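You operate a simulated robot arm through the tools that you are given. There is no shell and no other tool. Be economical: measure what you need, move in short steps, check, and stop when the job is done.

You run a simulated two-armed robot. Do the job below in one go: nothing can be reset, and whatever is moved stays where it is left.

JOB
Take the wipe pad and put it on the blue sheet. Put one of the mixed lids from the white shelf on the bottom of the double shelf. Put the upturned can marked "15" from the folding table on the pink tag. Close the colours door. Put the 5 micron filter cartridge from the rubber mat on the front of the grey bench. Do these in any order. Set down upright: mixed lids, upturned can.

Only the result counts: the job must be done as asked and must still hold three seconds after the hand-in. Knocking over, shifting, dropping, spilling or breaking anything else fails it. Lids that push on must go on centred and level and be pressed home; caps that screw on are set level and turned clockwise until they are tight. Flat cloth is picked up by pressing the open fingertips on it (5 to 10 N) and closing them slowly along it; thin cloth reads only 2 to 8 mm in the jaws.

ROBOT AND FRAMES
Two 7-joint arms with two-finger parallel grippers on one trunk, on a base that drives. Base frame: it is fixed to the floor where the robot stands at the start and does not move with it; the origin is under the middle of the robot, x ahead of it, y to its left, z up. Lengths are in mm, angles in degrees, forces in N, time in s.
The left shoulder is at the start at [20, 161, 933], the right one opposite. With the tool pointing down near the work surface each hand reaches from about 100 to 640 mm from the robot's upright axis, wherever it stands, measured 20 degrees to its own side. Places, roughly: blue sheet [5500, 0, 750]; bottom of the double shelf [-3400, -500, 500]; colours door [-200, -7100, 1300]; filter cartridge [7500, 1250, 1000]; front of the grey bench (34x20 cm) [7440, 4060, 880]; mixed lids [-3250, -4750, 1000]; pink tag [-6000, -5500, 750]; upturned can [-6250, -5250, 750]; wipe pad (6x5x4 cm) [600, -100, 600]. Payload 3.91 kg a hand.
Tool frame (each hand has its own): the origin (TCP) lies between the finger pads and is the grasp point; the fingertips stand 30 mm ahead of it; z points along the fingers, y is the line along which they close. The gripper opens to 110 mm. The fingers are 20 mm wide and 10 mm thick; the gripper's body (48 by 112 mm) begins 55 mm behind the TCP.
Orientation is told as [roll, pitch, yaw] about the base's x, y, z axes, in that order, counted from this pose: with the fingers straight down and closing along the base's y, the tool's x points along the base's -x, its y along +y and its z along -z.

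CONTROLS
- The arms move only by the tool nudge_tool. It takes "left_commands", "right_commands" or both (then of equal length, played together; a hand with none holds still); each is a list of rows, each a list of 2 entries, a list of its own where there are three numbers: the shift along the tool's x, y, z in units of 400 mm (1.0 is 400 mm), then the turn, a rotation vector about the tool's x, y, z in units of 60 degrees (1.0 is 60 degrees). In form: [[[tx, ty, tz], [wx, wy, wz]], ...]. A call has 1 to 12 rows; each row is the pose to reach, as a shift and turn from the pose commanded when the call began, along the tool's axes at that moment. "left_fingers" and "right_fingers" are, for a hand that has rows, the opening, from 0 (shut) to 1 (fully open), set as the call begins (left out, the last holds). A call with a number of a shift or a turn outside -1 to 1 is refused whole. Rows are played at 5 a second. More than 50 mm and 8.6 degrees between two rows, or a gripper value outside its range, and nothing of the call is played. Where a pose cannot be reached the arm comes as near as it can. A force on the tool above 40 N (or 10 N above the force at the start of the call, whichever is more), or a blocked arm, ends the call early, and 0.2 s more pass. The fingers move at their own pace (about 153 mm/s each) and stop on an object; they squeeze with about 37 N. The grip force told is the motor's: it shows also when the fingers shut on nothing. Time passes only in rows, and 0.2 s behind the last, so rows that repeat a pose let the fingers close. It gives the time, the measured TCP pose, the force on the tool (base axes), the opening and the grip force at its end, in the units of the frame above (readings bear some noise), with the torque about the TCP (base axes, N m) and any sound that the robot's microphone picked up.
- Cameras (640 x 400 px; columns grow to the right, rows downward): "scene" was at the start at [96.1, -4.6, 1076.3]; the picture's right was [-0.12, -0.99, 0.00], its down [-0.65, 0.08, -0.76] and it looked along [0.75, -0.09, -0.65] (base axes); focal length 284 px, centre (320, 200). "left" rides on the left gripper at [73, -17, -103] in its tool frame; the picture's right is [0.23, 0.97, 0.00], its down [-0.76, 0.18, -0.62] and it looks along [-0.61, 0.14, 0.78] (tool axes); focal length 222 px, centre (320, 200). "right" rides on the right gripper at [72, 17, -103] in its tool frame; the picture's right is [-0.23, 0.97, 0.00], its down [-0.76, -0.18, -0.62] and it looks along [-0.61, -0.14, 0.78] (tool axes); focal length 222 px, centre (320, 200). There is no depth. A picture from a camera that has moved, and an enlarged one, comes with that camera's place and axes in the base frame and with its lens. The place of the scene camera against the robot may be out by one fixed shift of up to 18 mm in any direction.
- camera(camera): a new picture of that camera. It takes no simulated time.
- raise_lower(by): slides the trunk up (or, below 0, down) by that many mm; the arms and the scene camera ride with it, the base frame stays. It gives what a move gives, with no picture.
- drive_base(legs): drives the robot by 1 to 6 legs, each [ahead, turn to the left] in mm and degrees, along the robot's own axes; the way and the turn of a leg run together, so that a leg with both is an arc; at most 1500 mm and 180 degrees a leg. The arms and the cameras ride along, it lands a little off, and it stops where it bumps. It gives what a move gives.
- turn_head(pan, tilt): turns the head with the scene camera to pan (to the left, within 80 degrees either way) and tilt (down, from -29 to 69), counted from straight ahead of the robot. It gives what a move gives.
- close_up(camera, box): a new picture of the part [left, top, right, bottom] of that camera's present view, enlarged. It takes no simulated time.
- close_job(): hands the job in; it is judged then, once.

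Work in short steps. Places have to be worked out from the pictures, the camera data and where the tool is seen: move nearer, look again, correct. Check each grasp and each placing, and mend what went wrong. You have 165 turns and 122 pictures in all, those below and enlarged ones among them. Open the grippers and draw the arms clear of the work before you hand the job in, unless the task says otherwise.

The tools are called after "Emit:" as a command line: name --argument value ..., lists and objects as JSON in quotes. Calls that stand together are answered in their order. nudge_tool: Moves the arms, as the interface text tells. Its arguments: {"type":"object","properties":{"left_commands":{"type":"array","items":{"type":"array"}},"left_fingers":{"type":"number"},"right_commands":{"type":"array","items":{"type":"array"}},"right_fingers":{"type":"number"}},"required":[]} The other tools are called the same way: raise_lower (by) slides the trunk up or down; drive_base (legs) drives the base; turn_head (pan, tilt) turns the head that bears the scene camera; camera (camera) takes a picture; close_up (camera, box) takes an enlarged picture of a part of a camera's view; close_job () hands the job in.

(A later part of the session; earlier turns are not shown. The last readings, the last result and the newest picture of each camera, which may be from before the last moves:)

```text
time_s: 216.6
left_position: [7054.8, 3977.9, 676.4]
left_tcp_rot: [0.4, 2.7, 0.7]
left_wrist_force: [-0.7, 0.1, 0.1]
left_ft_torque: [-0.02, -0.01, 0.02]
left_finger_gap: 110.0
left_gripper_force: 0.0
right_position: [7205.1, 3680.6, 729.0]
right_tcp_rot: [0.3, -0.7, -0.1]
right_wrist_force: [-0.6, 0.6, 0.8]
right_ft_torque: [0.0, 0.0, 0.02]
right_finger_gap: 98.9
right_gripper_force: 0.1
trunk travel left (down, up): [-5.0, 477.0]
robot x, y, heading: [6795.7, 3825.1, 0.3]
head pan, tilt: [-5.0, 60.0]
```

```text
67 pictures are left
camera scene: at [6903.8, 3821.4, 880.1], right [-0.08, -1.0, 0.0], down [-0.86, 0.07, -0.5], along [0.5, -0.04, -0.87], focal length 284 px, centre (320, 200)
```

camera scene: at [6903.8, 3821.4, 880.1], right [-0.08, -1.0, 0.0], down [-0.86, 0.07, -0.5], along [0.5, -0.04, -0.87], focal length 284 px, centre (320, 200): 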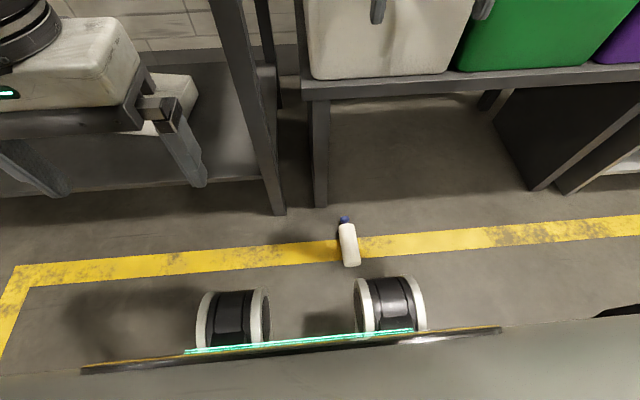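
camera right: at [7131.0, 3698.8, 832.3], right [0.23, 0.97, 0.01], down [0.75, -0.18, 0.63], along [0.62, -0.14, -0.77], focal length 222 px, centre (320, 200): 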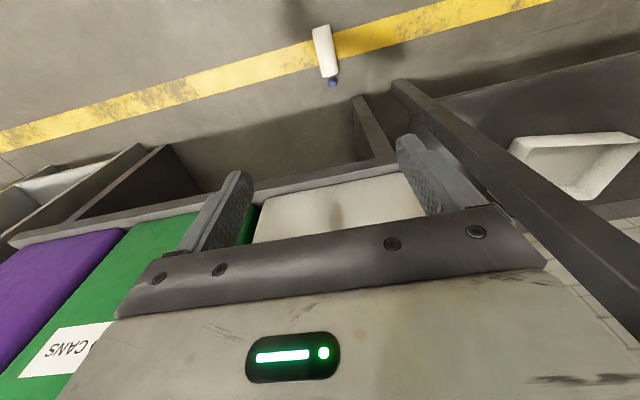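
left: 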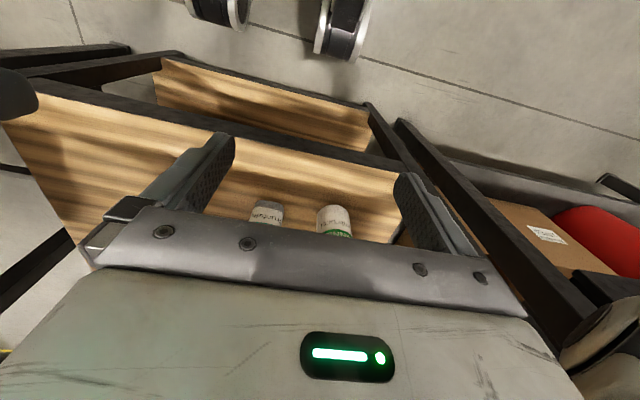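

Cartridge body centre ≈[7213,3702]. I drive 60 mm closer and bring the right hand down over it by 420 mm.

Emit:
drive_base --legs '[[60, 0]]'

Emit:
nudge_tool --right_commands '[[[0.045, 0.02, 0.1], [0, 0, 0]], [[0.09, 0.04, 0.2], [0, 0, 0]], [[0.13, 0.055, 0.3], [0, 0, 0]], [[0.13, 0.055, 0.42], [0, 0, 0]], [[0.13, 0.055, 0.54], [0, 0, 0]], [[0.13, 0.055, 0.66], [0, 0, 0]], [[0.13, 0.055, 0.78], [0, 0, 0]], [[0.13, 0.055, 0.9], [0, 0, 0]], [[0.13, 0.055, 1.0], [0, 0, 0]]]'

Emit:
camera --camera "right"

Emit:
camera --camera "scene"

```text
time_s: 217.6
left_position: [7114.4, 3978.4, 675.4]
left_tcp_rot: [0.4, 2.7, 0.6]
left_wrist_force: [-0.4, 0.6, -0.3]
left_ft_torque: [0.0, -0.01, 0.01]
left_finger_gap: 110.1
left_gripper_force: 0.1
right_position: [7263.6, 3680.0, 730.3]
right_tcp_rot: [0.3, -0.8, -0.1]
right_wrist_force: [-0.5, -0.2, 0.1]
right_ft_torque: [0.03, 0.02, 0.0]
right_finger_gap: 98.9
right_gripper_force: 0.0
trunk travel left (down, up): [-5.0, 477.0]
robot x, y, heading: [6848.1, 3829.6, 0.3]
head pan, tilt: [-5.0, 60.0]
```

```text
time_s: 219.6
left_position: [7112.9, 3977.7, 675.5]
left_tcp_rot: [0.4, 2.7, 0.6]
left_wrist_force: [-0.4, -0.5, 0.4]
left_ft_torque: [0.01, -0.03, 0.03]
left_finger_gap: 109.9
left_gripper_force: 0.1
right_position: [7217.0, 3704.9, 330.1]
right_tcp_rot: [0.3, -0.8, 0.0]
right_wrist_force: [-0.6, 0.3, 0.3]
right_ft_torque: [-0.05, -0.01, -0.03]
right_finger_gap: 99.0
right_gripper_force: 0.0
trunk travel left (down, up): [-5.0, 477.0]
robot x, y, heading: [6854.7, 3826.3, 0.1]
head pan, tilt: [-5.0, 60.0]
```

```text
66 pictures are left
camera right: at [7143.6, 3722.4, 431.9], right [0.23, 0.97, 0.01], down [0.75, -0.18, 0.63], along [0.62, -0.14, -0.77], focal length 222 px, centre (320, 200)
```

right: 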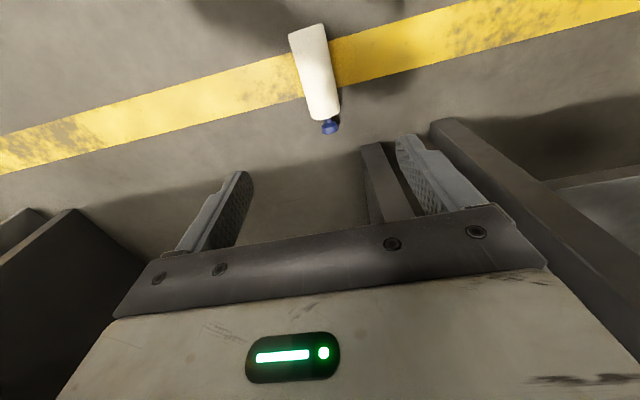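

```text
65 pictures are left
camera scene: at [6963.1, 3821.6, 880.1], right [-0.08, -1.0, 0.0], down [-0.86, 0.07, -0.5], along [0.5, -0.04, -0.87], focal length 284 px, centre (320, 200)
```

scene: 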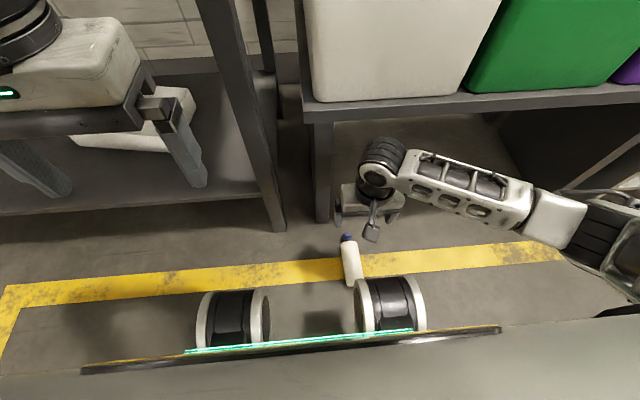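

Arm reaches well; the cartridge body centre is at [7213,3700] under the hand. I descend further to z≈90.

Emit:
nudge_tool --right_commands '[[[0.005, -0.012, 0.12], [0, 0, 0]], [[0.008, -0.012, 0.24], [0, 0, 0]], [[0.008, -0.012, 0.36], [0, 0, 0]], [[0.008, -0.012, 0.48], [0, 0, 0]], [[0.008, -0.012, 0.6], [0, 0, 0]]]'

Emit:
camera --camera "right"

```text
time_s: 219.9
left_position: [7112.7, 3978.0, 676.0]
left_tcp_rot: [0.3, 2.6, 0.6]
left_wrist_force: [0.6, 0.3, 0.0]
left_ft_torque: [-0.02, -0.02, 0.01]
left_finger_gap: 110.0
left_gripper_force: 0.0
right_position: [7221.8, 3704.1, 321.1]
right_tcp_rot: [0.7, -1.3, -0.1]
right_wrist_force: [1.0, -2.6, 3.4]
right_ft_torque: [0.25, 0.46, 0.19]
right_finger_gap: 99.2
right_gripper_force: 0.1
trunk travel left (down, up): [-5.0, 477.0]
robot x, y, heading: [6852.8, 3826.1, 0.4]
head pan, tilt: [-5.0, 60.0]
stopped in row 1 (right hand): the force on the tool passed its limit at 62 N (the readings are from after the stop); the commanded pose is now the measured one
```

```text
64 pictures are left
camera right: at [7148.3, 3720.9, 423.0], right [0.23, 0.97, 0.02], down [0.75, -0.19, 0.64], along [0.62, -0.13, -0.77], focal length 222 px, centre (320, 200)
```

right: 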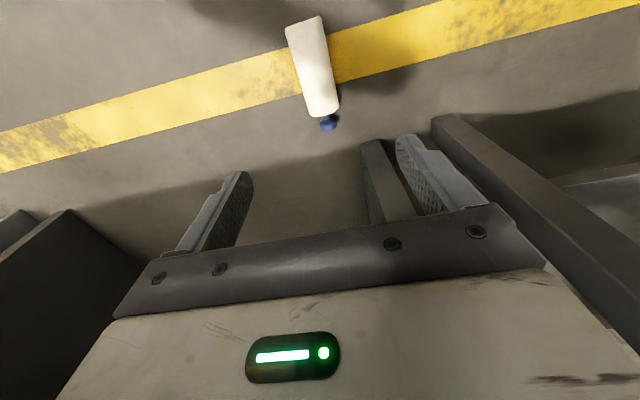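

An unexpected 62 N stop at z≈321. I enlarge the scene to see what touches.

Emit:
close_up --camera "scene" --box '[280, 60, 640, 340]'

```text
1.43 times, centred on (460, 200) of scene
camera zoom: at [6963.1, 3821.6, 880.0], right [-0.08, -1.0, 0.0], down [-0.86, 0.07, -0.5], along [0.5, -0.04, -0.87], focal length 406 px, centre (120, 200)
```

zoom: 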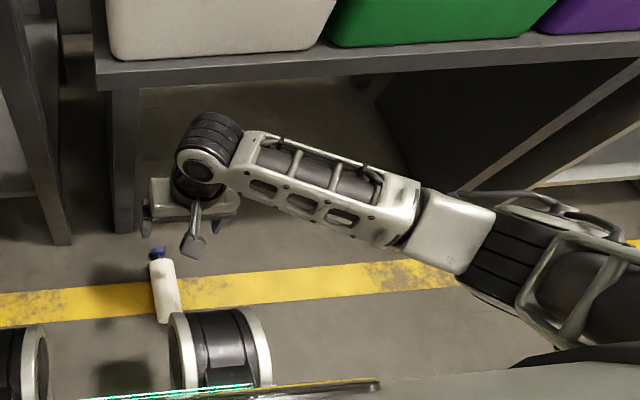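

Nothing obvious; possibly the elbow met the robot's own base. I probe with small slow steps to read the force.

Emit:
nudge_tool --right_commands '[[[0, 0, -0.03], [0, 0, 0]], [[0, 0, -0.01], [0, 0, 0]], [[0, 0, 0.01], [0, 0, 0]], [[0, 0, 0.03], [0, 0, 0]], [[0, 0, 0.05], [0, 0, 0]], [[0, 0, 0.07], [0, 0, 0]]]'

```text
time_s: 220.8
left_position: [7114.0, 3978.3, 676.3]
left_tcp_rot: [0.4, 2.7, 0.6]
left_wrist_force: [0.0, 0.1, 0.6]
left_ft_torque: [0.02, -0.03, 0.02]
left_finger_gap: 110.2
left_gripper_force: 0.0
right_position: [7228.8, 3704.7, 318.0]
right_tcp_rot: [1.2, -1.8, -0.2]
right_wrist_force: [2.7, -1.7, 6.9]
right_ft_torque: [0.23, 0.98, 0.12]
right_finger_gap: 99.2
right_gripper_force: 0.0
trunk travel left (down, up): [-5.0, 477.0]
robot x, y, heading: [6853.8, 3825.2, 0.1]
head pan, tilt: [-5.0, 60.0]
stopped in row 4 (right hand): the force on the tool passed its limit at 48 N (the readings are from after the stop); the commanded pose is now the measured one
```

The push is up and forward, suggesting the upper arm or elbow rests on the robot's own base. I lift slightly and look at the elbow.

Emit:
nudge_tool --right_commands '[[[0.03, 0, -0.05], [0.02, 0.02, 0]], [[0.03, 0, -0.1], [0.02, 0.02, 0]]]'

Emit:
turn_head --pan -65 --tilt 55

Emit:
camera --camera "scene"

```text
time_s: 221.4
left_position: [7114.0, 3977.9, 675.7]
left_tcp_rot: [0.5, 2.8, 0.6]
left_wrist_force: [0.9, -0.2, -0.4]
left_ft_torque: [0.0, 0.0, -0.03]
left_finger_gap: 110.4
left_gripper_force: 0.0
right_position: [7213.9, 3703.5, 356.3]
right_tcp_rot: [-0.2, -0.5, -0.2]
right_wrist_force: [-0.4, 0.8, -0.5]
right_ft_torque: [0.03, 0.0, 0.02]
right_finger_gap: 99.1
right_gripper_force: 0.1
trunk travel left (down, up): [-5.0, 477.0]
robot x, y, heading: [6853.0, 3827.2, 0.2]
head pan, tilt: [-5.0, 60.0]
```

```text
time_s: 222.8
left_position: [7113.7, 3977.7, 676.7]
left_tcp_rot: [0.4, 2.8, 0.6]
left_wrist_force: [1.6, -0.3, 0.0]
left_ft_torque: [0.01, 0.05, -0.03]
left_finger_gap: 109.8
left_gripper_force: 0.0
right_position: [7213.3, 3704.9, 356.9]
right_tcp_rot: [-0.1, -0.4, -0.1]
right_wrist_force: [0.1, -0.3, 0.5]
right_ft_torque: [-0.01, -0.01, 0.02]
right_finger_gap: 98.8
right_gripper_force: 0.1
trunk travel left (down, up): [-5.0, 477.0]
robot x, y, heading: [6853.9, 3827.9, 0.3]
head pan, tilt: [-65.0, 55.0]
```

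```text
62 pictures are left
camera scene: at [6927.5, 3762.0, 886.1], right [-0.9, -0.43, 0.0], down [-0.35, 0.74, -0.57], along [0.24, -0.52, -0.82], focal length 284 px, centre (320, 200)
```

scene: 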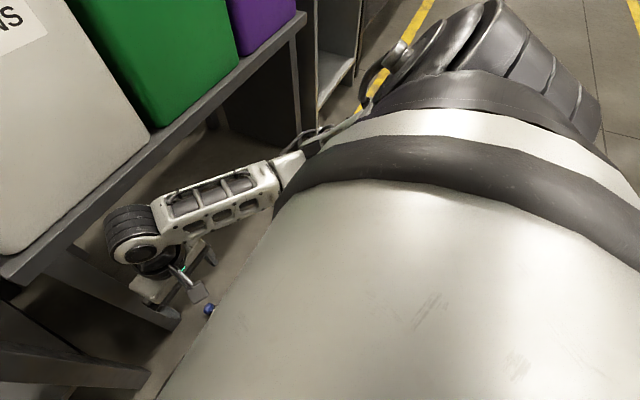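

No outside contact visible, so it's likely the elbow on the base. I raise the trunk 100 mm (lifting shoulder and elbow) and try to descend again.

Emit:
raise_lower --by 110

Emit:
nudge_tool --right_commands '[[[0, 0, 0.1], [0, 0, 0]], [[0, 0, 0.2], [0, 0, 0]], [[0, 0, 0.3], [0, 0, 0]], [[0, 0, 0.4], [0, 0, 0]], [[0, 0, 0.5], [0, 0, 0]], [[0, 0, 0.6], [0, 0, 0]], [[0, 0, 0.7], [0, 0, 0]], [[0, 0, 0.8], [0, 0, 0]], [[0, 0, 0.9], [0, 0, 0]], [[0, 0, 0.98], [0, 0, 0]]]'

Emit:
camera --camera "right"

```text
time_s: 224.2
left_position: [7114.5, 3977.7, 786.2]
left_tcp_rot: [0.4, 2.7, 0.6]
left_wrist_force: [-0.2, -0.9, -0.1]
left_ft_torque: [-0.03, 0.01, 0.02]
left_finger_gap: 109.7
left_gripper_force: 0.1
right_position: [7213.4, 3704.2, 466.7]
right_tcp_rot: [-0.1, -0.5, -0.1]
right_wrist_force: [0.9, -1.3, -0.4]
right_ft_torque: [-0.01, -0.02, -0.01]
right_finger_gap: 99.1
right_gripper_force: 0.0
trunk travel left (down, up): [-115.0, 367.0]
robot x, y, heading: [6854.1, 3824.8, -0.0]
head pan, tilt: [-65.0, 55.0]
```

```text
time_s: 225.3
left_position: [7114.8, 3978.6, 785.5]
left_tcp_rot: [0.4, 2.8, 0.5]
left_wrist_force: [-0.4, -0.4, 0.8]
left_ft_torque: [0.01, -0.03, 0.06]
left_finger_gap: 110.1
left_gripper_force: 0.1
right_position: [7227.6, 3700.8, 291.8]
right_tcp_rot: [-0.1, -2.1, -0.4]
right_wrist_force: [0.3, -0.3, -0.9]
right_ft_torque: [0.06, 0.01, 0.06]
right_finger_gap: 99.0
right_gripper_force: 0.0
trunk travel left (down, up): [-115.0, 367.0]
robot x, y, heading: [6849.8, 3825.8, -0.1]
head pan, tilt: [-65.0, 55.0]
stopped in row 5 (right hand): the force on the tool passed its limit at 81 N (the readings are from after the stop); the commanded pose is now the measured one
```

```text
61 pictures are left
camera right: at [7152.6, 3720.2, 391.5], right [0.24, 0.97, 0.01], down [0.74, -0.18, 0.65], along [0.63, -0.15, -0.76], focal length 222 px, centre (320, 200)
```

right: 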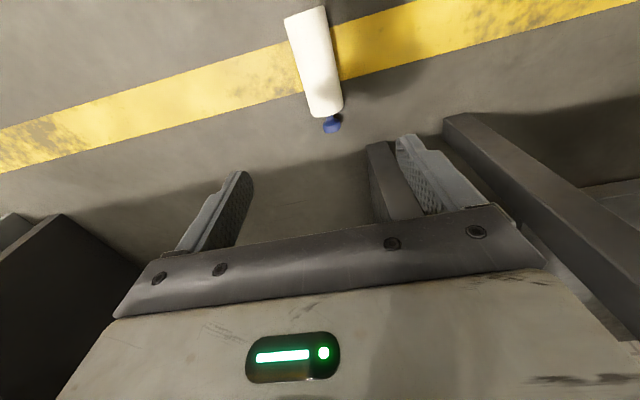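

The stop is at nearly the same absolute height, so it's my hand's camera box hitting the robot's own front drums/wheels (f≈205, top z≈320). I lift, back off, and shift the base toward +y so the cartridge is clear to the right of those drums.

Emit:
nudge_tool --right_commands '[[[0.03, 0, -0.08], [0, 0.03, 0]], [[0.03, 0, -0.2], [0, 0.03, 0]], [[0.03, 0, -0.32], [0, 0.03, 0]], [[0.03, 0, -0.43], [0, 0.03, 0]]]'

Emit:
drive_base --legs '[[-150, 0], [0, 90], [180, 0], [0, -90], [130, 0]]'

Emit:
turn_head --pan -25 --tilt 60

Emit:
camera --camera "scene"

```text
time_s: 226.3
left_position: [7115.0, 3976.8, 787.2]
left_tcp_rot: [0.4, 2.6, 0.6]
left_wrist_force: [-0.2, -0.2, -0.1]
left_ft_torque: [0.0, 0.02, -0.01]
left_finger_gap: 110.0
left_gripper_force: 0.1
right_position: [7210.9, 3701.4, 462.2]
right_tcp_rot: [0.0, -0.1, -0.6]
right_wrist_force: [0.1, 0.3, -0.4]
right_ft_torque: [0.01, -0.01, 0.0]
right_finger_gap: 98.8
right_gripper_force: 0.0
trunk travel left (down, up): [-115.0, 367.0]
robot x, y, heading: [6852.4, 3825.0, 0.1]
head pan, tilt: [-65.0, 55.0]
```

```text
time_s: 237.3
left_position: [7091.8, 4159.2, 786.5]
left_tcp_rot: [0.5, 2.7, 0.9]
left_wrist_force: [0.3, -0.1, 0.3]
left_ft_torque: [0.0, 0.02, 0.01]
left_finger_gap: 110.0
left_gripper_force: 0.2
right_position: [7190.9, 3883.0, 462.1]
right_tcp_rot: [-0.1, -0.2, -0.1]
right_wrist_force: [0.1, 0.2, 0.3]
right_ft_torque: [-0.02, 0.01, -0.01]
right_finger_gap: 98.7
right_gripper_force: 0.0
trunk travel left (down, up): [-115.0, 367.0]
robot x, y, heading: [6829.5, 4009.3, 0.6]
head pan, tilt: [-65.0, 55.0]
```

```text
time_s: 238.4
left_position: [7091.8, 4160.0, 787.1]
left_tcp_rot: [0.4, 2.7, 1.0]
left_wrist_force: [-0.5, 0.3, 0.3]
left_ft_torque: [0.01, 0.02, -0.02]
left_finger_gap: 109.8
left_gripper_force: 0.1
right_position: [7191.6, 3884.4, 462.4]
right_tcp_rot: [-0.1, -0.2, 0.0]
right_wrist_force: [-1.3, -0.1, 0.7]
right_ft_torque: [0.0, 0.02, -0.02]
right_finger_gap: 99.1
right_gripper_force: 0.1
trunk travel left (down, up): [-115.0, 367.0]
robot x, y, heading: [6831.5, 4002.1, 0.6]
head pan, tilt: [-25.0, 60.0]
```

```text
60 pictures are left
camera scene: at [6936.3, 3979.8, 990.1], right [-0.41, -0.91, 0.0], down [-0.79, 0.36, -0.5], along [0.46, -0.21, -0.87], focal length 284 px, centre (320, 200)
```

scene: 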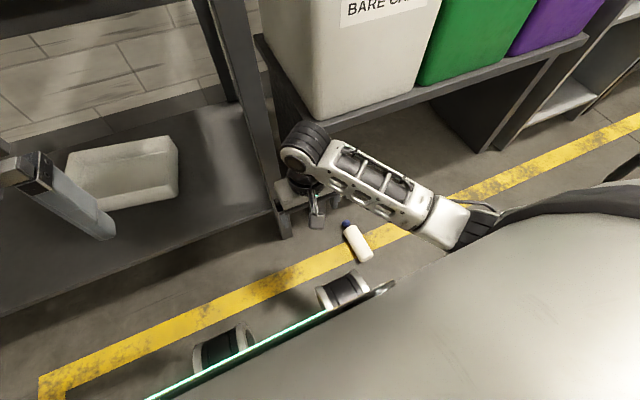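

Cartridge still at [7218,3701]. I move the right hand sideways over it, lower the trunk again and descend part way.

Emit:
nudge_tool --right_commands '[[[-0.01, -0.1, 0], [0, 0, 0]], [[-0.02, -0.2, 0], [0, 0, 0]], [[-0.03, -0.3, 0], [0, 0, 0]], [[-0.045, -0.4, 0], [0, 0, 0]], [[-0.06, -0.455, 0], [0, 0, 0]]]'

Emit:
raise_lower --by -110

Emit:
nudge_tool --right_commands '[[[0, 0, 0.08], [0, 0, 0]], [[0, 0, 0.16], [0, 0, 0]], [[0, 0, 0.24], [0, 0, 0]], [[0, 0, 0.32], [0, 0, 0]], [[0, 0, 0.4], [0, 0, 0]], [[0, 0, 0.48], [0, 0, 0]], [[0, 0, 0.56], [0, 0, 0]]]'

Emit:
camera --camera "right"

```text
time_s: 239.6
left_position: [7091.8, 4160.6, 786.3]
left_tcp_rot: [0.4, 2.7, 1.0]
left_wrist_force: [-0.5, 0.8, 0.7]
left_ft_torque: [0.01, 0.0, 0.0]
left_finger_gap: 109.9
left_gripper_force: 0.0
right_position: [7217.9, 3700.5, 463.0]
right_tcp_rot: [0.0, -0.2, -0.1]
right_wrist_force: [-0.7, 0.3, 0.7]
right_ft_torque: [0.02, 0.04, 0.02]
right_finger_gap: 99.0
right_gripper_force: 0.1
trunk travel left (down, up): [-115.0, 367.0]
robot x, y, heading: [6832.4, 4005.0, 0.5]
head pan, tilt: [-25.0, 60.0]
```

```text
time_s: 241.0
left_position: [7093.1, 4159.8, 676.6]
left_tcp_rot: [0.5, 2.7, 1.0]
left_wrist_force: [0.0, -0.7, 0.1]
left_ft_torque: [0.02, 0.0, 0.01]
left_finger_gap: 109.8
left_gripper_force: 0.0
right_position: [7215.6, 3701.8, 351.6]
right_tcp_rot: [-0.1, -0.2, -0.2]
right_wrist_force: [0.1, -0.8, 0.5]
right_ft_torque: [-0.03, 0.03, 0.0]
right_finger_gap: 98.9
right_gripper_force: 0.0
trunk travel left (down, up): [-5.0, 477.0]
robot x, y, heading: [6831.5, 4008.8, 0.6]
head pan, tilt: [-25.0, 60.0]
```

```text
time_s: 242.6
left_position: [7091.8, 4159.7, 676.2]
left_tcp_rot: [0.4, 2.7, 1.0]
left_wrist_force: [-0.1, -0.2, 0.6]
left_ft_torque: [-0.01, 0.01, 0.04]
left_finger_gap: 110.1
left_gripper_force: 0.0
right_position: [7215.4, 3701.9, 129.3]
right_tcp_rot: [0.0, -0.3, -0.1]
right_wrist_force: [0.1, -0.6, 0.1]
right_ft_torque: [0.03, 0.01, 0.01]
right_finger_gap: 98.9
right_gripper_force: 0.0
trunk travel left (down, up): [-5.0, 477.0]
robot x, y, heading: [6826.0, 4003.9, 0.8]
head pan, tilt: [-25.0, 60.0]
```

```text
59 pictures are left
camera right: at [7143.8, 3721.3, 231.4], right [0.23, 0.97, 0.0], down [0.76, -0.18, 0.63], along [0.61, -0.14, -0.78], focal length 222 px, centre (320, 200)
```

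right: 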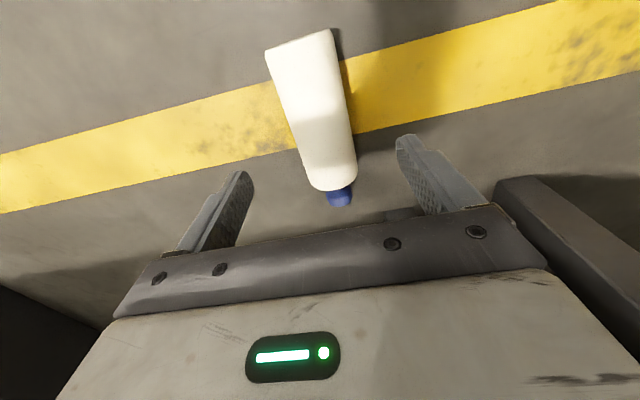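

It descends freely now. To be able to stand it upright later (fingers horizontal, cap up), I grip nearer the cap at x≈7240, z≈34.

Emit:
nudge_tool --right_commands '[[[-0.0625, 0, 0.06], [0, 0, 0]], [[-0.0625, 0, 0.14], [0, 0, 0]], [[-0.0625, 0, 0.2], [0, 0, 0]], [[-0.0625, 0, 0.235], [0, 0, 0]]]'

Emit:
camera --camera "right"

```text
time_s: 243.6
left_position: [7091.9, 4158.6, 676.2]
left_tcp_rot: [0.5, 2.7, 1.0]
left_wrist_force: [-0.3, -0.4, -0.9]
left_ft_torque: [0.04, -0.01, 0.01]
left_finger_gap: 109.8
left_gripper_force: 0.1
right_position: [7217.1, 3708.7, 95.7]
right_tcp_rot: [-0.1, -0.3, -0.2]
right_wrist_force: [-0.6, 0.4, 1.1]
right_ft_torque: [-0.04, 0.03, -0.01]
right_finger_gap: 99.0
right_gripper_force: 0.0
right hand out of reach, approached as far as the arm can: row 1, 2, 3, 4
trunk travel left (down, up): [-5.0, 477.0]
robot x, y, heading: [6828.2, 4005.8, 0.3]
head pan, tilt: [-25.0, 60.0]
```

```text
58 pictures are left
camera right: at [7145.0, 3728.0, 199.3], right [0.23, 0.97, 0.0], down [0.76, -0.18, 0.63], along [0.61, -0.14, -0.78], focal length 222 px, centre (320, 200)
```

right: 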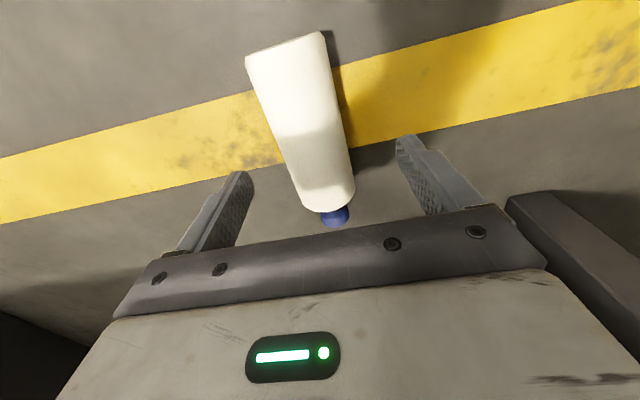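

Out of reach by ~60 mm; the base must come closer. I lift the hand, drive 125 mm ahead (drums pass left of the cartridge), then try again.

Emit:
nudge_tool --right_commands '[[[0.0625, 0, -0.25], [0, 0, 0]], [[0.0625, 0, -0.32], [0, 0, 0]]]'

Emit:
drive_base --legs '[[120, 0]]'

Emit:
camera --camera "right"

```text
refused: row 1 steps farther than a row can; nothing moved
```

```text
time_s: 244.9
left_position: [7211.0, 4160.7, 676.3]
left_tcp_rot: [0.5, 2.7, 1.0]
left_wrist_force: [-0.8, 0.2, -0.1]
left_ft_torque: [-0.04, -0.02, -0.03]
left_finger_gap: 110.1
left_gripper_force: 0.0
right_position: [7337.9, 3710.0, 96.5]
right_tcp_rot: [-0.1, -0.2, 0.0]
right_wrist_force: [-0.1, -0.5, -0.4]
right_ft_torque: [0.05, 0.02, -0.01]
right_finger_gap: 98.5
right_gripper_force: 0.1
trunk travel left (down, up): [-5.0, 477.0]
robot x, y, heading: [6954.8, 4005.4, 0.2]
head pan, tilt: [-25.0, 60.0]
```

```text
57 pictures are left
camera right: at [7265.4, 3729.3, 199.3], right [0.23, 0.97, 0.0], down [0.76, -0.18, 0.63], along [0.61, -0.14, -0.78], focal length 222 px, centre (320, 200)
```

right: 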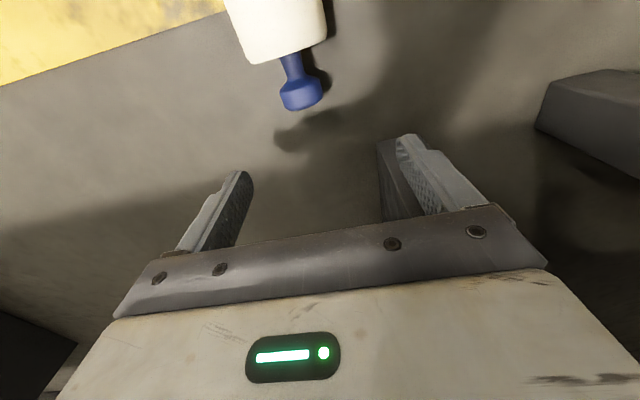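

The cartridge has not moved. I make a small move to learn the commanded reference.

Emit:
nudge_tool --right_commands '[[[0.06, 0, -0.06], [0, 0, 0]], [[0.12, 0, -0.12], [0, 0, 0]], [[0.18, 0, -0.2], [0, 0, 0]]]'

```text
time_s: 245.7
left_position: [7213.0, 4161.7, 675.3]
left_tcp_rot: [0.3, 2.8, 1.1]
left_wrist_force: [-0.9, 0.0, -0.5]
left_ft_torque: [0.0, 0.02, 0.0]
left_finger_gap: 110.1
left_gripper_force: 0.0
right_position: [7264.4, 3711.1, 173.8]
right_tcp_rot: [-0.1, -0.3, 0.0]
right_wrist_force: [0.8, 0.0, 0.3]
right_ft_torque: [-0.04, 0.01, -0.01]
right_finger_gap: 99.0
right_gripper_force: 0.0
trunk travel left (down, up): [-5.0, 477.0]
robot x, y, heading: [6953.0, 4005.7, 0.9]
head pan, tilt: [-25.0, 60.0]
```

Reference is the measured pose. Now down to [7240,3703,35].

Emit:
nudge_tool --right_commands '[[[0.06, -0.019, 0.08], [0, 0, 0]], [[0.06, -0.019, 0.18], [0, 0, 0]], [[0.06, -0.019, 0.27], [0, 0, 0]], [[0.06, -0.019, 0.32], [0, 0, 0]], [[0.06, -0.019, 0.345], [0, 0, 0]]]'

Emit:
camera --camera "right"

```text
time_s: 246.9
left_position: [7212.9, 4160.8, 676.0]
left_tcp_rot: [0.4, 2.6, 1.1]
left_wrist_force: [1.1, 0.3, 0.1]
left_ft_torque: [-0.03, -0.01, -0.05]
left_finger_gap: 110.1
left_gripper_force: 0.1
right_position: [7243.8, 3697.7, 50.3]
right_tcp_rot: [-0.6, -0.4, -0.1]
right_wrist_force: [0.3, -0.5, -0.1]
right_ft_torque: [-0.03, -0.01, 0.0]
right_finger_gap: 99.2
right_gripper_force: 0.2
right hand out of reach, approached as far as the arm can: row 5
trunk travel left (down, up): [-5.0, 477.0]
robot x, y, heading: [6949.7, 4006.0, 0.8]
head pan, tilt: [-25.0, 60.0]
```

```text
56 pictures are left
camera right: at [7171.4, 3717.4, 151.2], right [0.23, 0.97, -0.01], down [0.76, -0.17, 0.63], along [0.61, -0.15, -0.78], focal length 222 px, centre (320, 200)
```

right: 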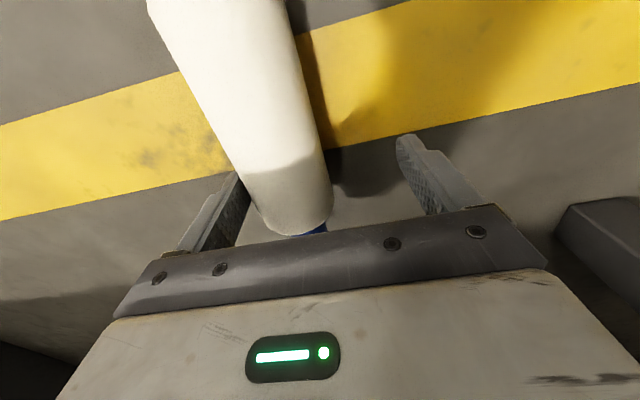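

The cartridge rolled to y≈3677 but is still between the fingers. I shift toward it and slightly closer to gain depth.

Emit:
nudge_tool --right_commands '[[[0.06, -0.03, 0], [0, 0, 0]], [[0.07, -0.045, 0.03], [0, 0, 0]], [[0.07, -0.045, 0.045], [0, 0, 0]]]'

Emit:
camera --camera "right"

```text
time_s: 247.7
left_position: [7212.1, 4160.6, 675.2]
left_tcp_rot: [0.4, 2.6, 1.0]
left_wrist_force: [0.4, -1.0, -0.1]
left_ft_torque: [0.0, 0.0, -0.04]
left_finger_gap: 110.1
left_gripper_force: 0.0
right_position: [7209.1, 3679.4, 32.9]
right_tcp_rot: [-0.6, -0.2, -0.2]
right_wrist_force: [0.0, 0.3, -0.8]
right_ft_torque: [-0.05, -0.01, 0.02]
right_finger_gap: 99.0
right_gripper_force: 0.0
right hand out of reach, approached as far as the arm can: row 3
trunk travel left (down, up): [-5.0, 477.0]
robot x, y, heading: [6950.1, 4009.6, 0.7]
head pan, tilt: [-25.0, 60.0]
```

```text
55 pictures are left
camera right: at [7137.4, 3700.0, 135.3], right [0.23, 0.97, -0.01], down [0.76, -0.17, 0.63], along [0.61, -0.15, -0.78], focal length 222 px, centre (320, 200)
```

right: 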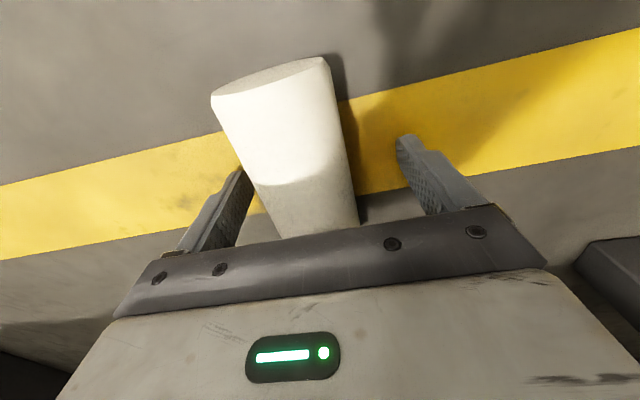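

Good depth now (z 33). To grip nearer the cap I pull the left hand back a little and creep the base 25 mm ahead.

Emit:
nudge_tool --left_commands '[[[0.1, 0, 0], [0, 0, 0]], [[0.2, 0, 0], [0, 0, 0]]]'

Emit:
drive_base --legs '[[25, 0]]'

Emit:
camera --camera "right"

```text
time_s: 248.3
left_position: [7154.1, 4148.6, 694.2]
left_tcp_rot: [0.6, 2.8, 1.1]
left_wrist_force: [0.6, -1.0, -0.3]
left_ft_torque: [-0.01, -0.02, -0.01]
left_finger_gap: 109.9
left_gripper_force: 0.0
left hand out of reach, approached as far as the arm can: row 2
right_position: [7210.3, 3681.1, 33.8]
right_tcp_rot: [-0.5, -0.3, -0.2]
right_wrist_force: [-0.8, 0.4, -0.5]
right_ft_torque: [-0.03, 0.0, -0.04]
right_finger_gap: 99.2
right_gripper_force: 0.1
trunk travel left (down, up): [-5.0, 477.0]
robot x, y, heading: [6952.9, 4007.7, 0.6]
head pan, tilt: [-25.0, 60.0]
```

```text
time_s: 249.1
left_position: [7179.4, 4147.6, 694.5]
left_tcp_rot: [0.4, 2.8, 1.0]
left_wrist_force: [0.3, -0.7, 0.9]
left_ft_torque: [-0.02, 0.04, 0.0]
left_finger_gap: 110.2
left_gripper_force: 0.1
right_position: [7236.1, 3681.0, 33.3]
right_tcp_rot: [-0.5, -0.3, -0.1]
right_wrist_force: [0.5, 0.1, -0.7]
right_ft_torque: [0.03, 0.0, -0.01]
right_finger_gap: 99.0
right_gripper_force: 0.0
trunk travel left (down, up): [-5.0, 477.0]
robot x, y, heading: [6974.2, 4008.3, 0.5]
head pan, tilt: [-25.0, 60.0]
```

```text
54 pictures are left
camera right: at [7163.7, 3701.8, 136.0], right [0.23, 0.97, -0.01], down [0.76, -0.18, 0.63], along [0.61, -0.15, -0.78], focal length 222 px, centre (320, 200)
```

right: 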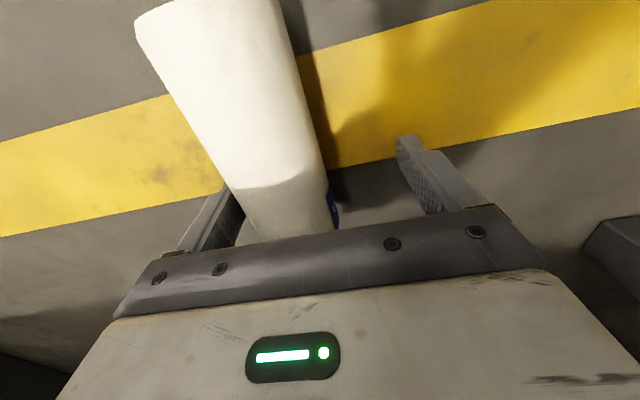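

Body is between the fingers; I close now and then lift 100 mm.

Emit:
nudge_tool --right_commands '[[[0, 0, 0], [0, 0, 0]], [[0, 0, 0], [0, 0, 0]], [[0, 0, 0], [0, 0, 0]], [[0, 0, 0], [0, 0, 0]]]' --right_fingers 0

Emit:
nudge_tool --right_commands '[[[0, 0, -0.08], [0, 0, 0]], [[0, 0, -0.18], [0, 0, 0]], [[0, 0, -0.28], [0, 0, 0]]]'

Emit:
camera --camera "right"

```text
time_s: 250.1
left_position: [7178.3, 4148.4, 693.7]
left_tcp_rot: [0.4, 2.7, 1.0]
left_wrist_force: [-0.7, -0.9, -0.1]
left_ft_torque: [0.04, 0.0, -0.02]
left_finger_gap: 109.9
left_gripper_force: 0.0
right_position: [7236.4, 3681.5, 33.5]
right_tcp_rot: [-0.7, -0.3, -0.2]
right_wrist_force: [0.6, -0.2, 2.5]
right_ft_torque: [-0.01, 0.28, 0.02]
right_finger_gap: 52.7
right_gripper_force: 36.7
trunk travel left (down, up): [-5.0, 477.0]
robot x, y, heading: [6975.2, 4009.1, 0.5]
head pan, tilt: [-25.0, 60.0]
```

```text
time_s: 250.9
left_position: [7178.5, 4148.5, 694.5]
left_tcp_rot: [0.5, 2.8, 0.9]
left_wrist_force: [0.6, -0.1, 0.2]
left_ft_torque: [-0.02, -0.04, -0.01]
left_finger_gap: 110.1
left_gripper_force: 0.1
right_position: [7235.6, 3682.3, 144.4]
right_tcp_rot: [-0.6, -0.1, -0.3]
right_wrist_force: [-0.1, 0.6, -2.2]
right_ft_torque: [-0.01, -0.01, 0.0]
right_finger_gap: 52.7
right_gripper_force: 37.0
trunk travel left (down, up): [-5.0, 477.0]
robot x, y, heading: [6978.1, 4010.7, 0.6]
head pan, tilt: [-25.0, 60.0]
```

```text
53 pictures are left
camera right: at [7162.7, 3701.9, 248.0], right [0.23, 0.97, -0.01], down [0.76, -0.17, 0.63], along [0.61, -0.15, -0.78], focal length 222 px, centre (320, 200)
```

right: 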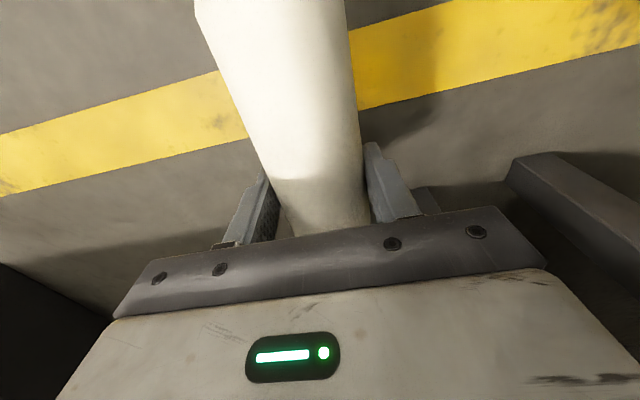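

Held firmly (52.7 mm). I lift, back off, and raise the trunk.

Emit:
nudge_tool --right_commands '[[[0, 0, -0.12], [0, 0, 0]], [[0, 0, -0.24], [0, 0, 0]], [[0, 0, -0.36], [0, 0, 0]], [[0, 0, -0.48], [0, 0, 0]], [[0, 0, -0.6], [0, 0, 0]], [[0, 0, -0.72], [0, 0, 0]]]'

Emit:
drive_base --legs '[[-140, 0]]'

Emit:
raise_lower --by 330

```text
time_s: 252.3
left_position: [7178.7, 4147.5, 693.8]
left_tcp_rot: [0.4, 2.8, 1.0]
left_wrist_force: [-0.2, 0.3, -0.2]
left_ft_torque: [0.01, 0.01, 0.04]
left_finger_gap: 110.1
left_gripper_force: 0.1
right_position: [7235.0, 3684.5, 434.2]
right_tcp_rot: [-0.6, -0.1, -0.2]
right_wrist_force: [-0.4, -0.6, -1.6]
right_ft_torque: [0.02, -0.01, 0.02]
right_finger_gap: 52.6
right_gripper_force: 37.1
trunk travel left (down, up): [-5.0, 477.0]
robot x, y, heading: [6975.8, 4006.5, 0.6]
head pan, tilt: [-25.0, 60.0]
```

```text
time_s: 253.6
left_position: [7038.7, 4147.8, 693.7]
left_tcp_rot: [0.4, 2.7, 1.1]
left_wrist_force: [0.7, -0.5, 0.0]
left_ft_torque: [-0.03, 0.0, 0.02]
left_finger_gap: 109.9
left_gripper_force: 0.0
right_position: [7095.6, 3683.0, 434.5]
right_tcp_rot: [-0.5, -0.3, -0.3]
right_wrist_force: [0.7, -0.7, -1.7]
right_ft_torque: [0.02, -0.06, 0.0]
right_finger_gap: 52.8
right_gripper_force: 37.3
trunk travel left (down, up): [-5.0, 477.0]
robot x, y, heading: [6837.0, 4006.9, 0.5]
head pan, tilt: [-25.0, 60.0]
```

```text
time_s: 256.9
left_position: [7040.0, 4146.6, 1023.3]
left_tcp_rot: [0.3, 2.7, 1.0]
left_wrist_force: [0.3, 0.0, 0.2]
left_ft_torque: [0.01, 0.01, -0.01]
left_finger_gap: 110.1
left_gripper_force: 0.2
right_position: [7095.6, 3683.7, 764.9]
right_tcp_rot: [-0.6, -0.3, -0.3]
right_wrist_force: [-0.4, -0.6, -2.4]
right_ft_torque: [0.01, -0.03, -0.03]
right_finger_gap: 52.9
right_gripper_force: 37.0
trunk travel left (down, up): [-335.0, 147.0]
robot x, y, heading: [6836.6, 4004.7, 0.5]
head pan, tilt: [-25.0, 60.0]
```

I bring the hand up and across in front of the bench (z≈1040, y≈3985).

Emit:
nudge_tool --right_commands '[[[0, 0.0836, -0.0764], [0, 0, 0]], [[0, 0.1672, -0.1528], [0, 0, 0]], [[0, 0.2508, -0.2292], [0, 0, 0]], [[0, 0.3344, -0.3056], [0, 0, 0]], [[0, 0.418, -0.382], [0, 0, 0]], [[0, 0.5016, -0.4584], [0, 0, 0]], [[0, 0.5852, -0.5348], [0, 0, 0]], [[0, 0.6688, -0.6112], [0, 0, 0]], [[0, 0.7525, -0.6875], [0, 0, 0]]]'

Emit:
nudge_tool --right_commands '[[[-0.05, 0, 0], [0, -0.1417, 0]], [[-0.1, 0, 0], [0, -0.2833, 0]], [[-0.15, 0, 0], [0, -0.425, 0]], [[-0.2, 0, 0], [0, -0.5667, 0]], [[-0.25, 0, 0], [0, -0.7083, 0]]]'

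Emit:
turn_head --pan 0 --tilt 40

Emit:
camera --camera "scene"

```text
time_s: 258.9
left_position: [7039.9, 4148.0, 1024.9]
left_tcp_rot: [0.5, 2.8, 1.0]
left_wrist_force: [0.4, 0.3, -0.5]
left_ft_torque: [-0.01, 0.03, -0.02]
left_finger_gap: 110.1
left_gripper_force: 0.1
right_position: [7094.6, 3989.8, 1036.3]
right_tcp_rot: [-0.6, -0.3, -0.3]
right_wrist_force: [0.2, 0.6, -1.3]
right_ft_torque: [-0.01, -0.04, -0.03]
right_finger_gap: 52.8
right_gripper_force: 37.0
right hand out of reach, approached as far as the arm can: row 3, 4
trunk travel left (down, up): [-335.0, 147.0]
robot x, y, heading: [6840.6, 4003.5, 0.6]
head pan, tilt: [-25.0, 60.0]
```

```text
time_s: 260.1
left_position: [7039.8, 4147.1, 1023.6]
left_tcp_rot: [0.4, 2.8, 1.1]
left_wrist_force: [0.2, -0.3, 0.2]
left_ft_torque: [0.02, 0.01, 0.01]
left_finger_gap: 110.0
left_gripper_force: 0.1
right_position: [7195.5, 3985.4, 1037.3]
right_tcp_rot: [-0.7, -42.9, 0.2]
right_wrist_force: [0.1, -0.5, -1.9]
right_ft_torque: [-0.04, -0.03, -0.02]
right_finger_gap: 53.0
right_gripper_force: 36.8
trunk travel left (down, up): [-335.0, 147.0]
robot x, y, heading: [6833.7, 4005.7, 0.7]
head pan, tilt: [-25.0, 60.0]
```

```text
time_s: 260.9
left_position: [7039.0, 4146.4, 1022.8]
left_tcp_rot: [0.4, 2.7, 1.0]
left_wrist_force: [1.0, 0.8, 0.4]
left_ft_torque: [-0.03, -0.01, 0.01]
left_finger_gap: 110.0
left_gripper_force: 0.1
right_position: [7196.4, 3986.0, 1037.2]
right_tcp_rot: [-0.7, -42.6, 0.3]
right_wrist_force: [0.0, 0.2, -2.1]
right_ft_torque: [-0.01, 0.04, 0.0]
right_finger_gap: 52.8
right_gripper_force: 37.0
trunk travel left (down, up): [-335.0, 147.0]
robot x, y, heading: [6840.5, 4006.9, 0.7]
head pan, tilt: [0.0, 40.0]
```

```text
52 pictures are left
camera scene: at [6966.8, 4008.2, 1236.7], right [0.01, -1.0, 0.0], down [-0.64, -0.01, -0.77], along [0.77, 0.01, -0.64], focal length 284 px, centre (320, 200)
```

scene: 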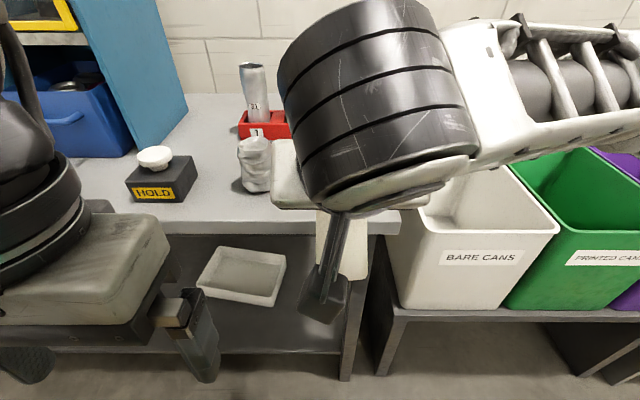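

Continuing: rotate to about -83° and move out to x≈7385 at z 1037.

Emit:
nudge_tool --right_commands '[[[-0.07, 0, 0.064], [0, -0.135, 0]], [[-0.14, 0, 0.129], [0, -0.27, 0]], [[-0.209, 0, 0.193], [0, -0.405, 0]], [[-0.279, 0, 0.258], [0, -0.54, 0]], [[-0.349, 0, 0.322], [0, -0.672, 0]]]'

Emit:
camera --camera "right"

Emit:
camera --camera "scene"

```text
time_s: 262.1
left_position: [7040.6, 4146.5, 1024.4]
left_tcp_rot: [0.4, 3.0, 1.0]
left_wrist_force: [-0.1, 0.6, 1.0]
left_ft_torque: [0.01, 0.01, -0.02]
left_finger_gap: 110.0
left_gripper_force: 0.1
right_position: [7385.4, 3985.9, 1036.4]
right_tcp_rot: [-5.2, -83.0, 5.0]
right_wrist_force: [-0.2, 0.7, -1.5]
right_ft_torque: [-0.02, -0.01, 0.02]
right_finger_gap: 52.9
right_gripper_force: 37.2
trunk travel left (down, up): [-335.0, 147.0]
robot x, y, heading: [6837.8, 4007.9, 0.8]
head pan, tilt: [0.0, 40.0]
```

```text
51 pictures are left
camera right: at [7275.3, 4003.2, 976.7], right [0.03, 0.98, 0.21], down [-0.53, -0.17, 0.83], along [0.85, -0.14, 0.51], focal length 222 px, centre (320, 200)
```

right: 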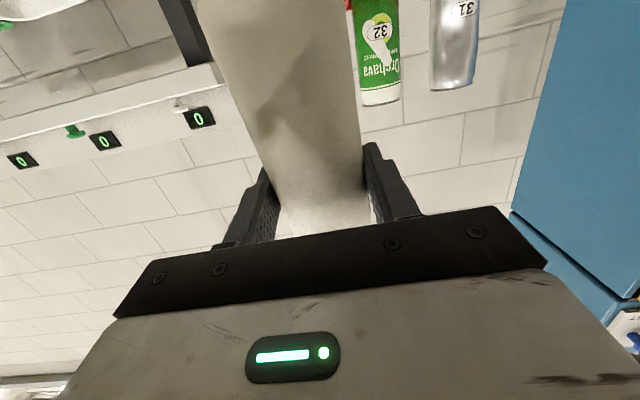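

```text
50 pictures are left
camera scene: at [6967.1, 4008.3, 1236.8], right [0.01, -1.0, 0.0], down [-0.64, -0.01, -0.77], along [0.77, 0.01, -0.64], focal length 284 px, centre (320, 200)
```

scene: 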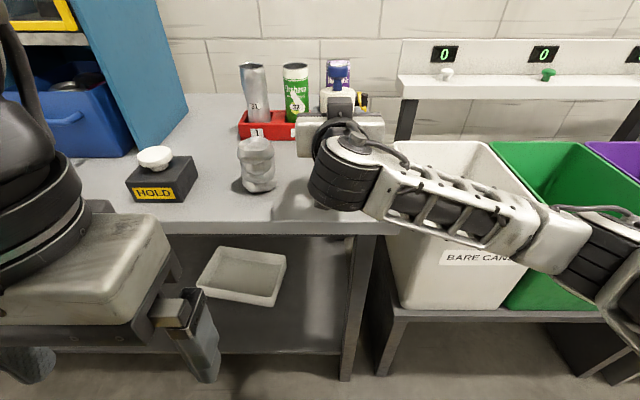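

The cartridge is upright (cap up) over the bench front. I lower 65 mm, then in small steps to contact.

Emit:
nudge_tool --right_commands '[[[0.06, 0, 0.007], [0, 0, 0]], [[0.11, 0, 0.013], [0, 0, 0]], [[0.145, 0, 0.018], [0, 0, 0]], [[0.165, 0, 0.02], [0, 0, 0]]]'

Emit:
close_up --camera "scene" --box '[220, 40, 420, 260]'

```text
time_s: 263.1
left_position: [7039.7, 4146.8, 1024.1]
left_tcp_rot: [0.5, 2.8, 1.1]
left_wrist_force: [-0.7, -0.3, -0.8]
left_ft_torque: [-0.01, -0.02, -0.02]
left_finger_gap: 110.0
left_gripper_force: 0.2
right_position: [7385.6, 3983.5, 970.6]
right_tcp_rot: [-4.6, -83.1, 4.2]
right_wrist_force: [-0.1, 0.2, -1.7]
right_ft_torque: [-0.01, 0.02, -0.01]
right_finger_gap: 52.7
right_gripper_force: 36.8
trunk travel left (down, up): [-335.0, 147.0]
robot x, y, heading: [6836.3, 4003.0, 0.7]
head pan, tilt: [0.0, 40.0]
```

```text
1.82 times, centred on (320, 150) of scene
camera zoom: at [6966.9, 4008.3, 1236.8], right [0.01, -1.0, 0.0], down [-0.64, -0.01, -0.77], along [0.77, 0.01, -0.64], focal length 517 px, centre (320, 291)
```

zoom: 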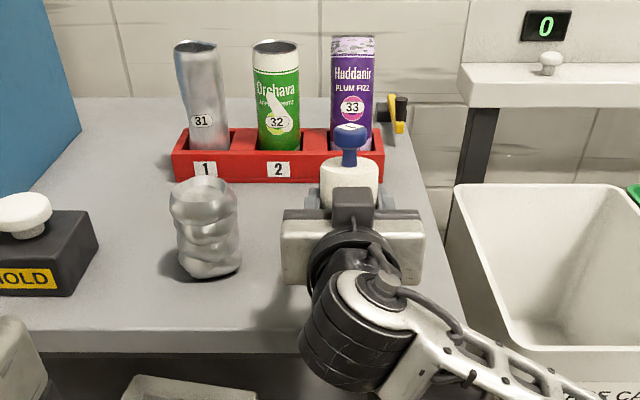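

Still free. I lower in 4 mm steps and watch the force.

Emit:
nudge_tool --right_commands '[[[0.01, 0, 0.001], [0, 0, 0]], [[0.018, 0, 0.002], [0, 0, 0]], [[0.024, 0, 0.003], [0, 0, 0]]]'

```text
time_s: 263.9
left_position: [7037.5, 4146.5, 1024.7]
left_tcp_rot: [0.4, 2.6, 1.0]
left_wrist_force: [-0.4, 0.4, -0.6]
left_ft_torque: [0.01, 0.01, 0.01]
left_finger_gap: 109.8
left_gripper_force: 0.0
right_position: [7384.2, 3984.7, 967.9]
right_tcp_rot: [-3.6, -83.9, 3.3]
right_wrist_force: [-4.2, -3.3, 25.2]
right_ft_torque: [-0.29, -0.3, -0.06]
right_finger_gap: 52.7
right_gripper_force: 37.3
trunk travel left (down, up): [-335.0, 147.0]
robot x, y, heading: [6836.1, 4006.2, 0.6]
head pan, tilt: [0.0, 40.0]
```

Contact (25 N). I relax slightly while rotating the last 5° upright, then check.

Emit:
nudge_tool --right_commands '[[[-0.012, 0, -0.001], [0, -0.045, 0]], [[-0.015, 0, -0.001], [0, -0.09, 0]], [[-0.012, 0, -0.001], [0, -0.09, 0]]]'

```text
time_s: 264.7
left_position: [7038.3, 4147.2, 1023.8]
left_tcp_rot: [0.4, 2.8, 1.0]
left_wrist_force: [-0.9, -0.4, 0.0]
left_ft_torque: [0.0, -0.01, 0.0]
left_finger_gap: 109.8
left_gripper_force: 0.1
right_position: [7385.8, 3987.4, 964.5]
right_tcp_rot: [-20.6, -88.4, 20.4]
right_wrist_force: [-3.3, 0.4, 7.9]
right_ft_torque: [0.16, 0.06, 0.1]
right_finger_gap: 53.0
right_gripper_force: 37.1
trunk travel left (down, up): [-335.0, 147.0]
robot x, y, heading: [6840.0, 4005.2, 0.4]
head pan, tilt: [0.0, 40.0]
```

Now at -88.4°, 8 N on the base. I open the fingers, then draw straight back along the fingers.

Emit:
nudge_tool --right_commands '[[[0, 0, 0], [0, 0, 0]], [[0, 0, 0], [0, 0, 0]], [[0, 0, 0], [0, 0, 0]]]' --right_fingers 0.75

Emit:
close_up --camera "scene" --box '[220, 40, 420, 260]'

Emit:
camera --camera "right"

```text
time_s: 265.5
left_position: [7039.8, 4146.6, 1024.7]
left_tcp_rot: [0.4, 2.7, 0.9]
left_wrist_force: [0.5, 0.3, -0.5]
left_ft_torque: [0.05, 0.0, 0.03]
left_finger_gap: 109.9
left_gripper_force: 0.1
right_position: [7386.4, 3985.2, 966.4]
right_tcp_rot: [-20.0, -88.4, 19.5]
right_wrist_force: [0.5, 0.1, 0.1]
right_ft_torque: [0.03, 0.02, -0.02]
right_finger_gap: 82.4
right_gripper_force: 0.1
trunk travel left (down, up): [-335.0, 147.0]
robot x, y, heading: [6836.8, 4007.6, 0.4]
head pan, tilt: [0.0, 40.0]
```

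```text
1.82 times, centred on (320, 150) of scene
camera zoom: at [6966.8, 4008.3, 1236.8], right [0.01, -1.0, 0.0], down [-0.64, -0.01, -0.77], along [0.77, 0.01, -0.64], focal length 517 px, centre (320, 291)
```

zoom: 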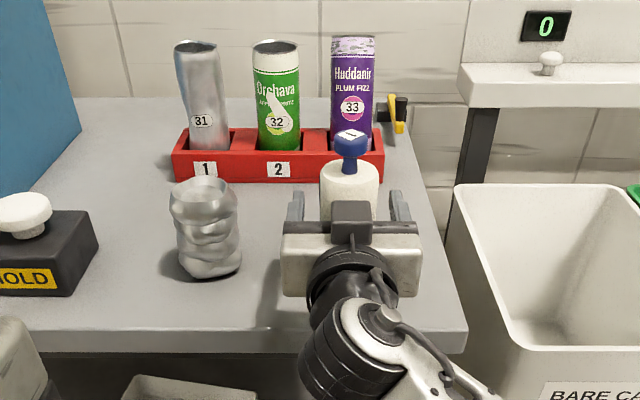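

```text
47 pictures are left
camera right: at [7281.3, 4003.6, 895.5], right [0.01, 0.98, 0.22], down [-0.6, -0.17, 0.78], along [0.8, -0.14, 0.59], focal length 222 px, centre (320, 200)
```

right: 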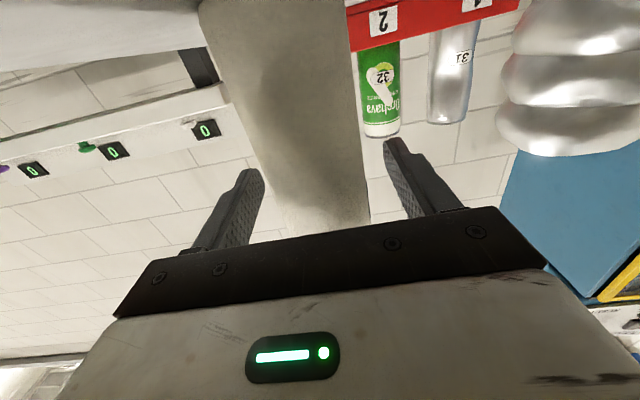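

It stands upright. I draw the hand straight back and verify.

Emit:
nudge_tool --right_commands '[[[0, 0, -0.05], [0, 0, 0]], [[0, 0, -0.13], [0, 0, 0]], [[0, 0, -0.24], [0, 0, 0]], [[0, 0, -0.35], [0, 0, 0]]]'

Emit:
camera --camera "scene"

```text
time_s: 266.7
left_position: [7039.5, 4147.0, 1024.3]
left_tcp_rot: [0.3, 2.8, 0.9]
left_wrist_force: [0.3, 0.5, 0.2]
left_ft_torque: [-0.02, -0.01, 0.0]
left_finger_gap: 110.2
left_gripper_force: 0.0
right_position: [7259.0, 3975.1, 991.6]
right_tcp_rot: [-143.2, -86.0, 141.7]
right_wrist_force: [-0.4, -0.4, -0.2]
right_ft_torque: [0.01, 0.03, 0.0]
right_finger_gap: 82.3
right_gripper_force: 0.0
trunk travel left (down, up): [-335.0, 147.0]
robot x, y, heading: [6836.8, 4006.2, 0.6]
head pan, tilt: [0.0, 40.0]
stopped in row 4 (right hand): the arm was blocked; the commanded pose is now the measured one
```

```text
46 pictures are left
camera scene: at [6966.7, 4008.3, 1236.8], right [0.01, -1.0, 0.0], down [-0.64, -0.01, -0.77], along [0.77, 0.01, -0.64], focal length 284 px, centre (320, 200)
```

scene: 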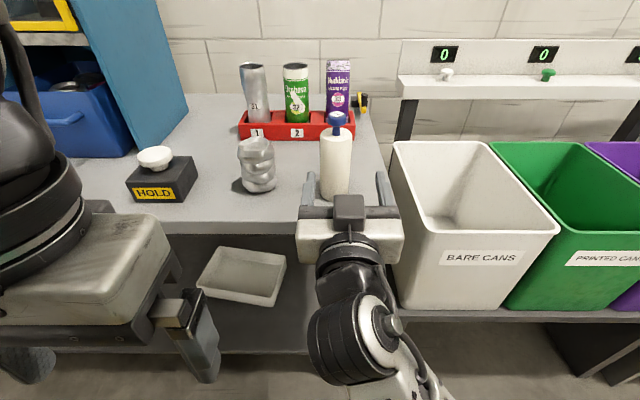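

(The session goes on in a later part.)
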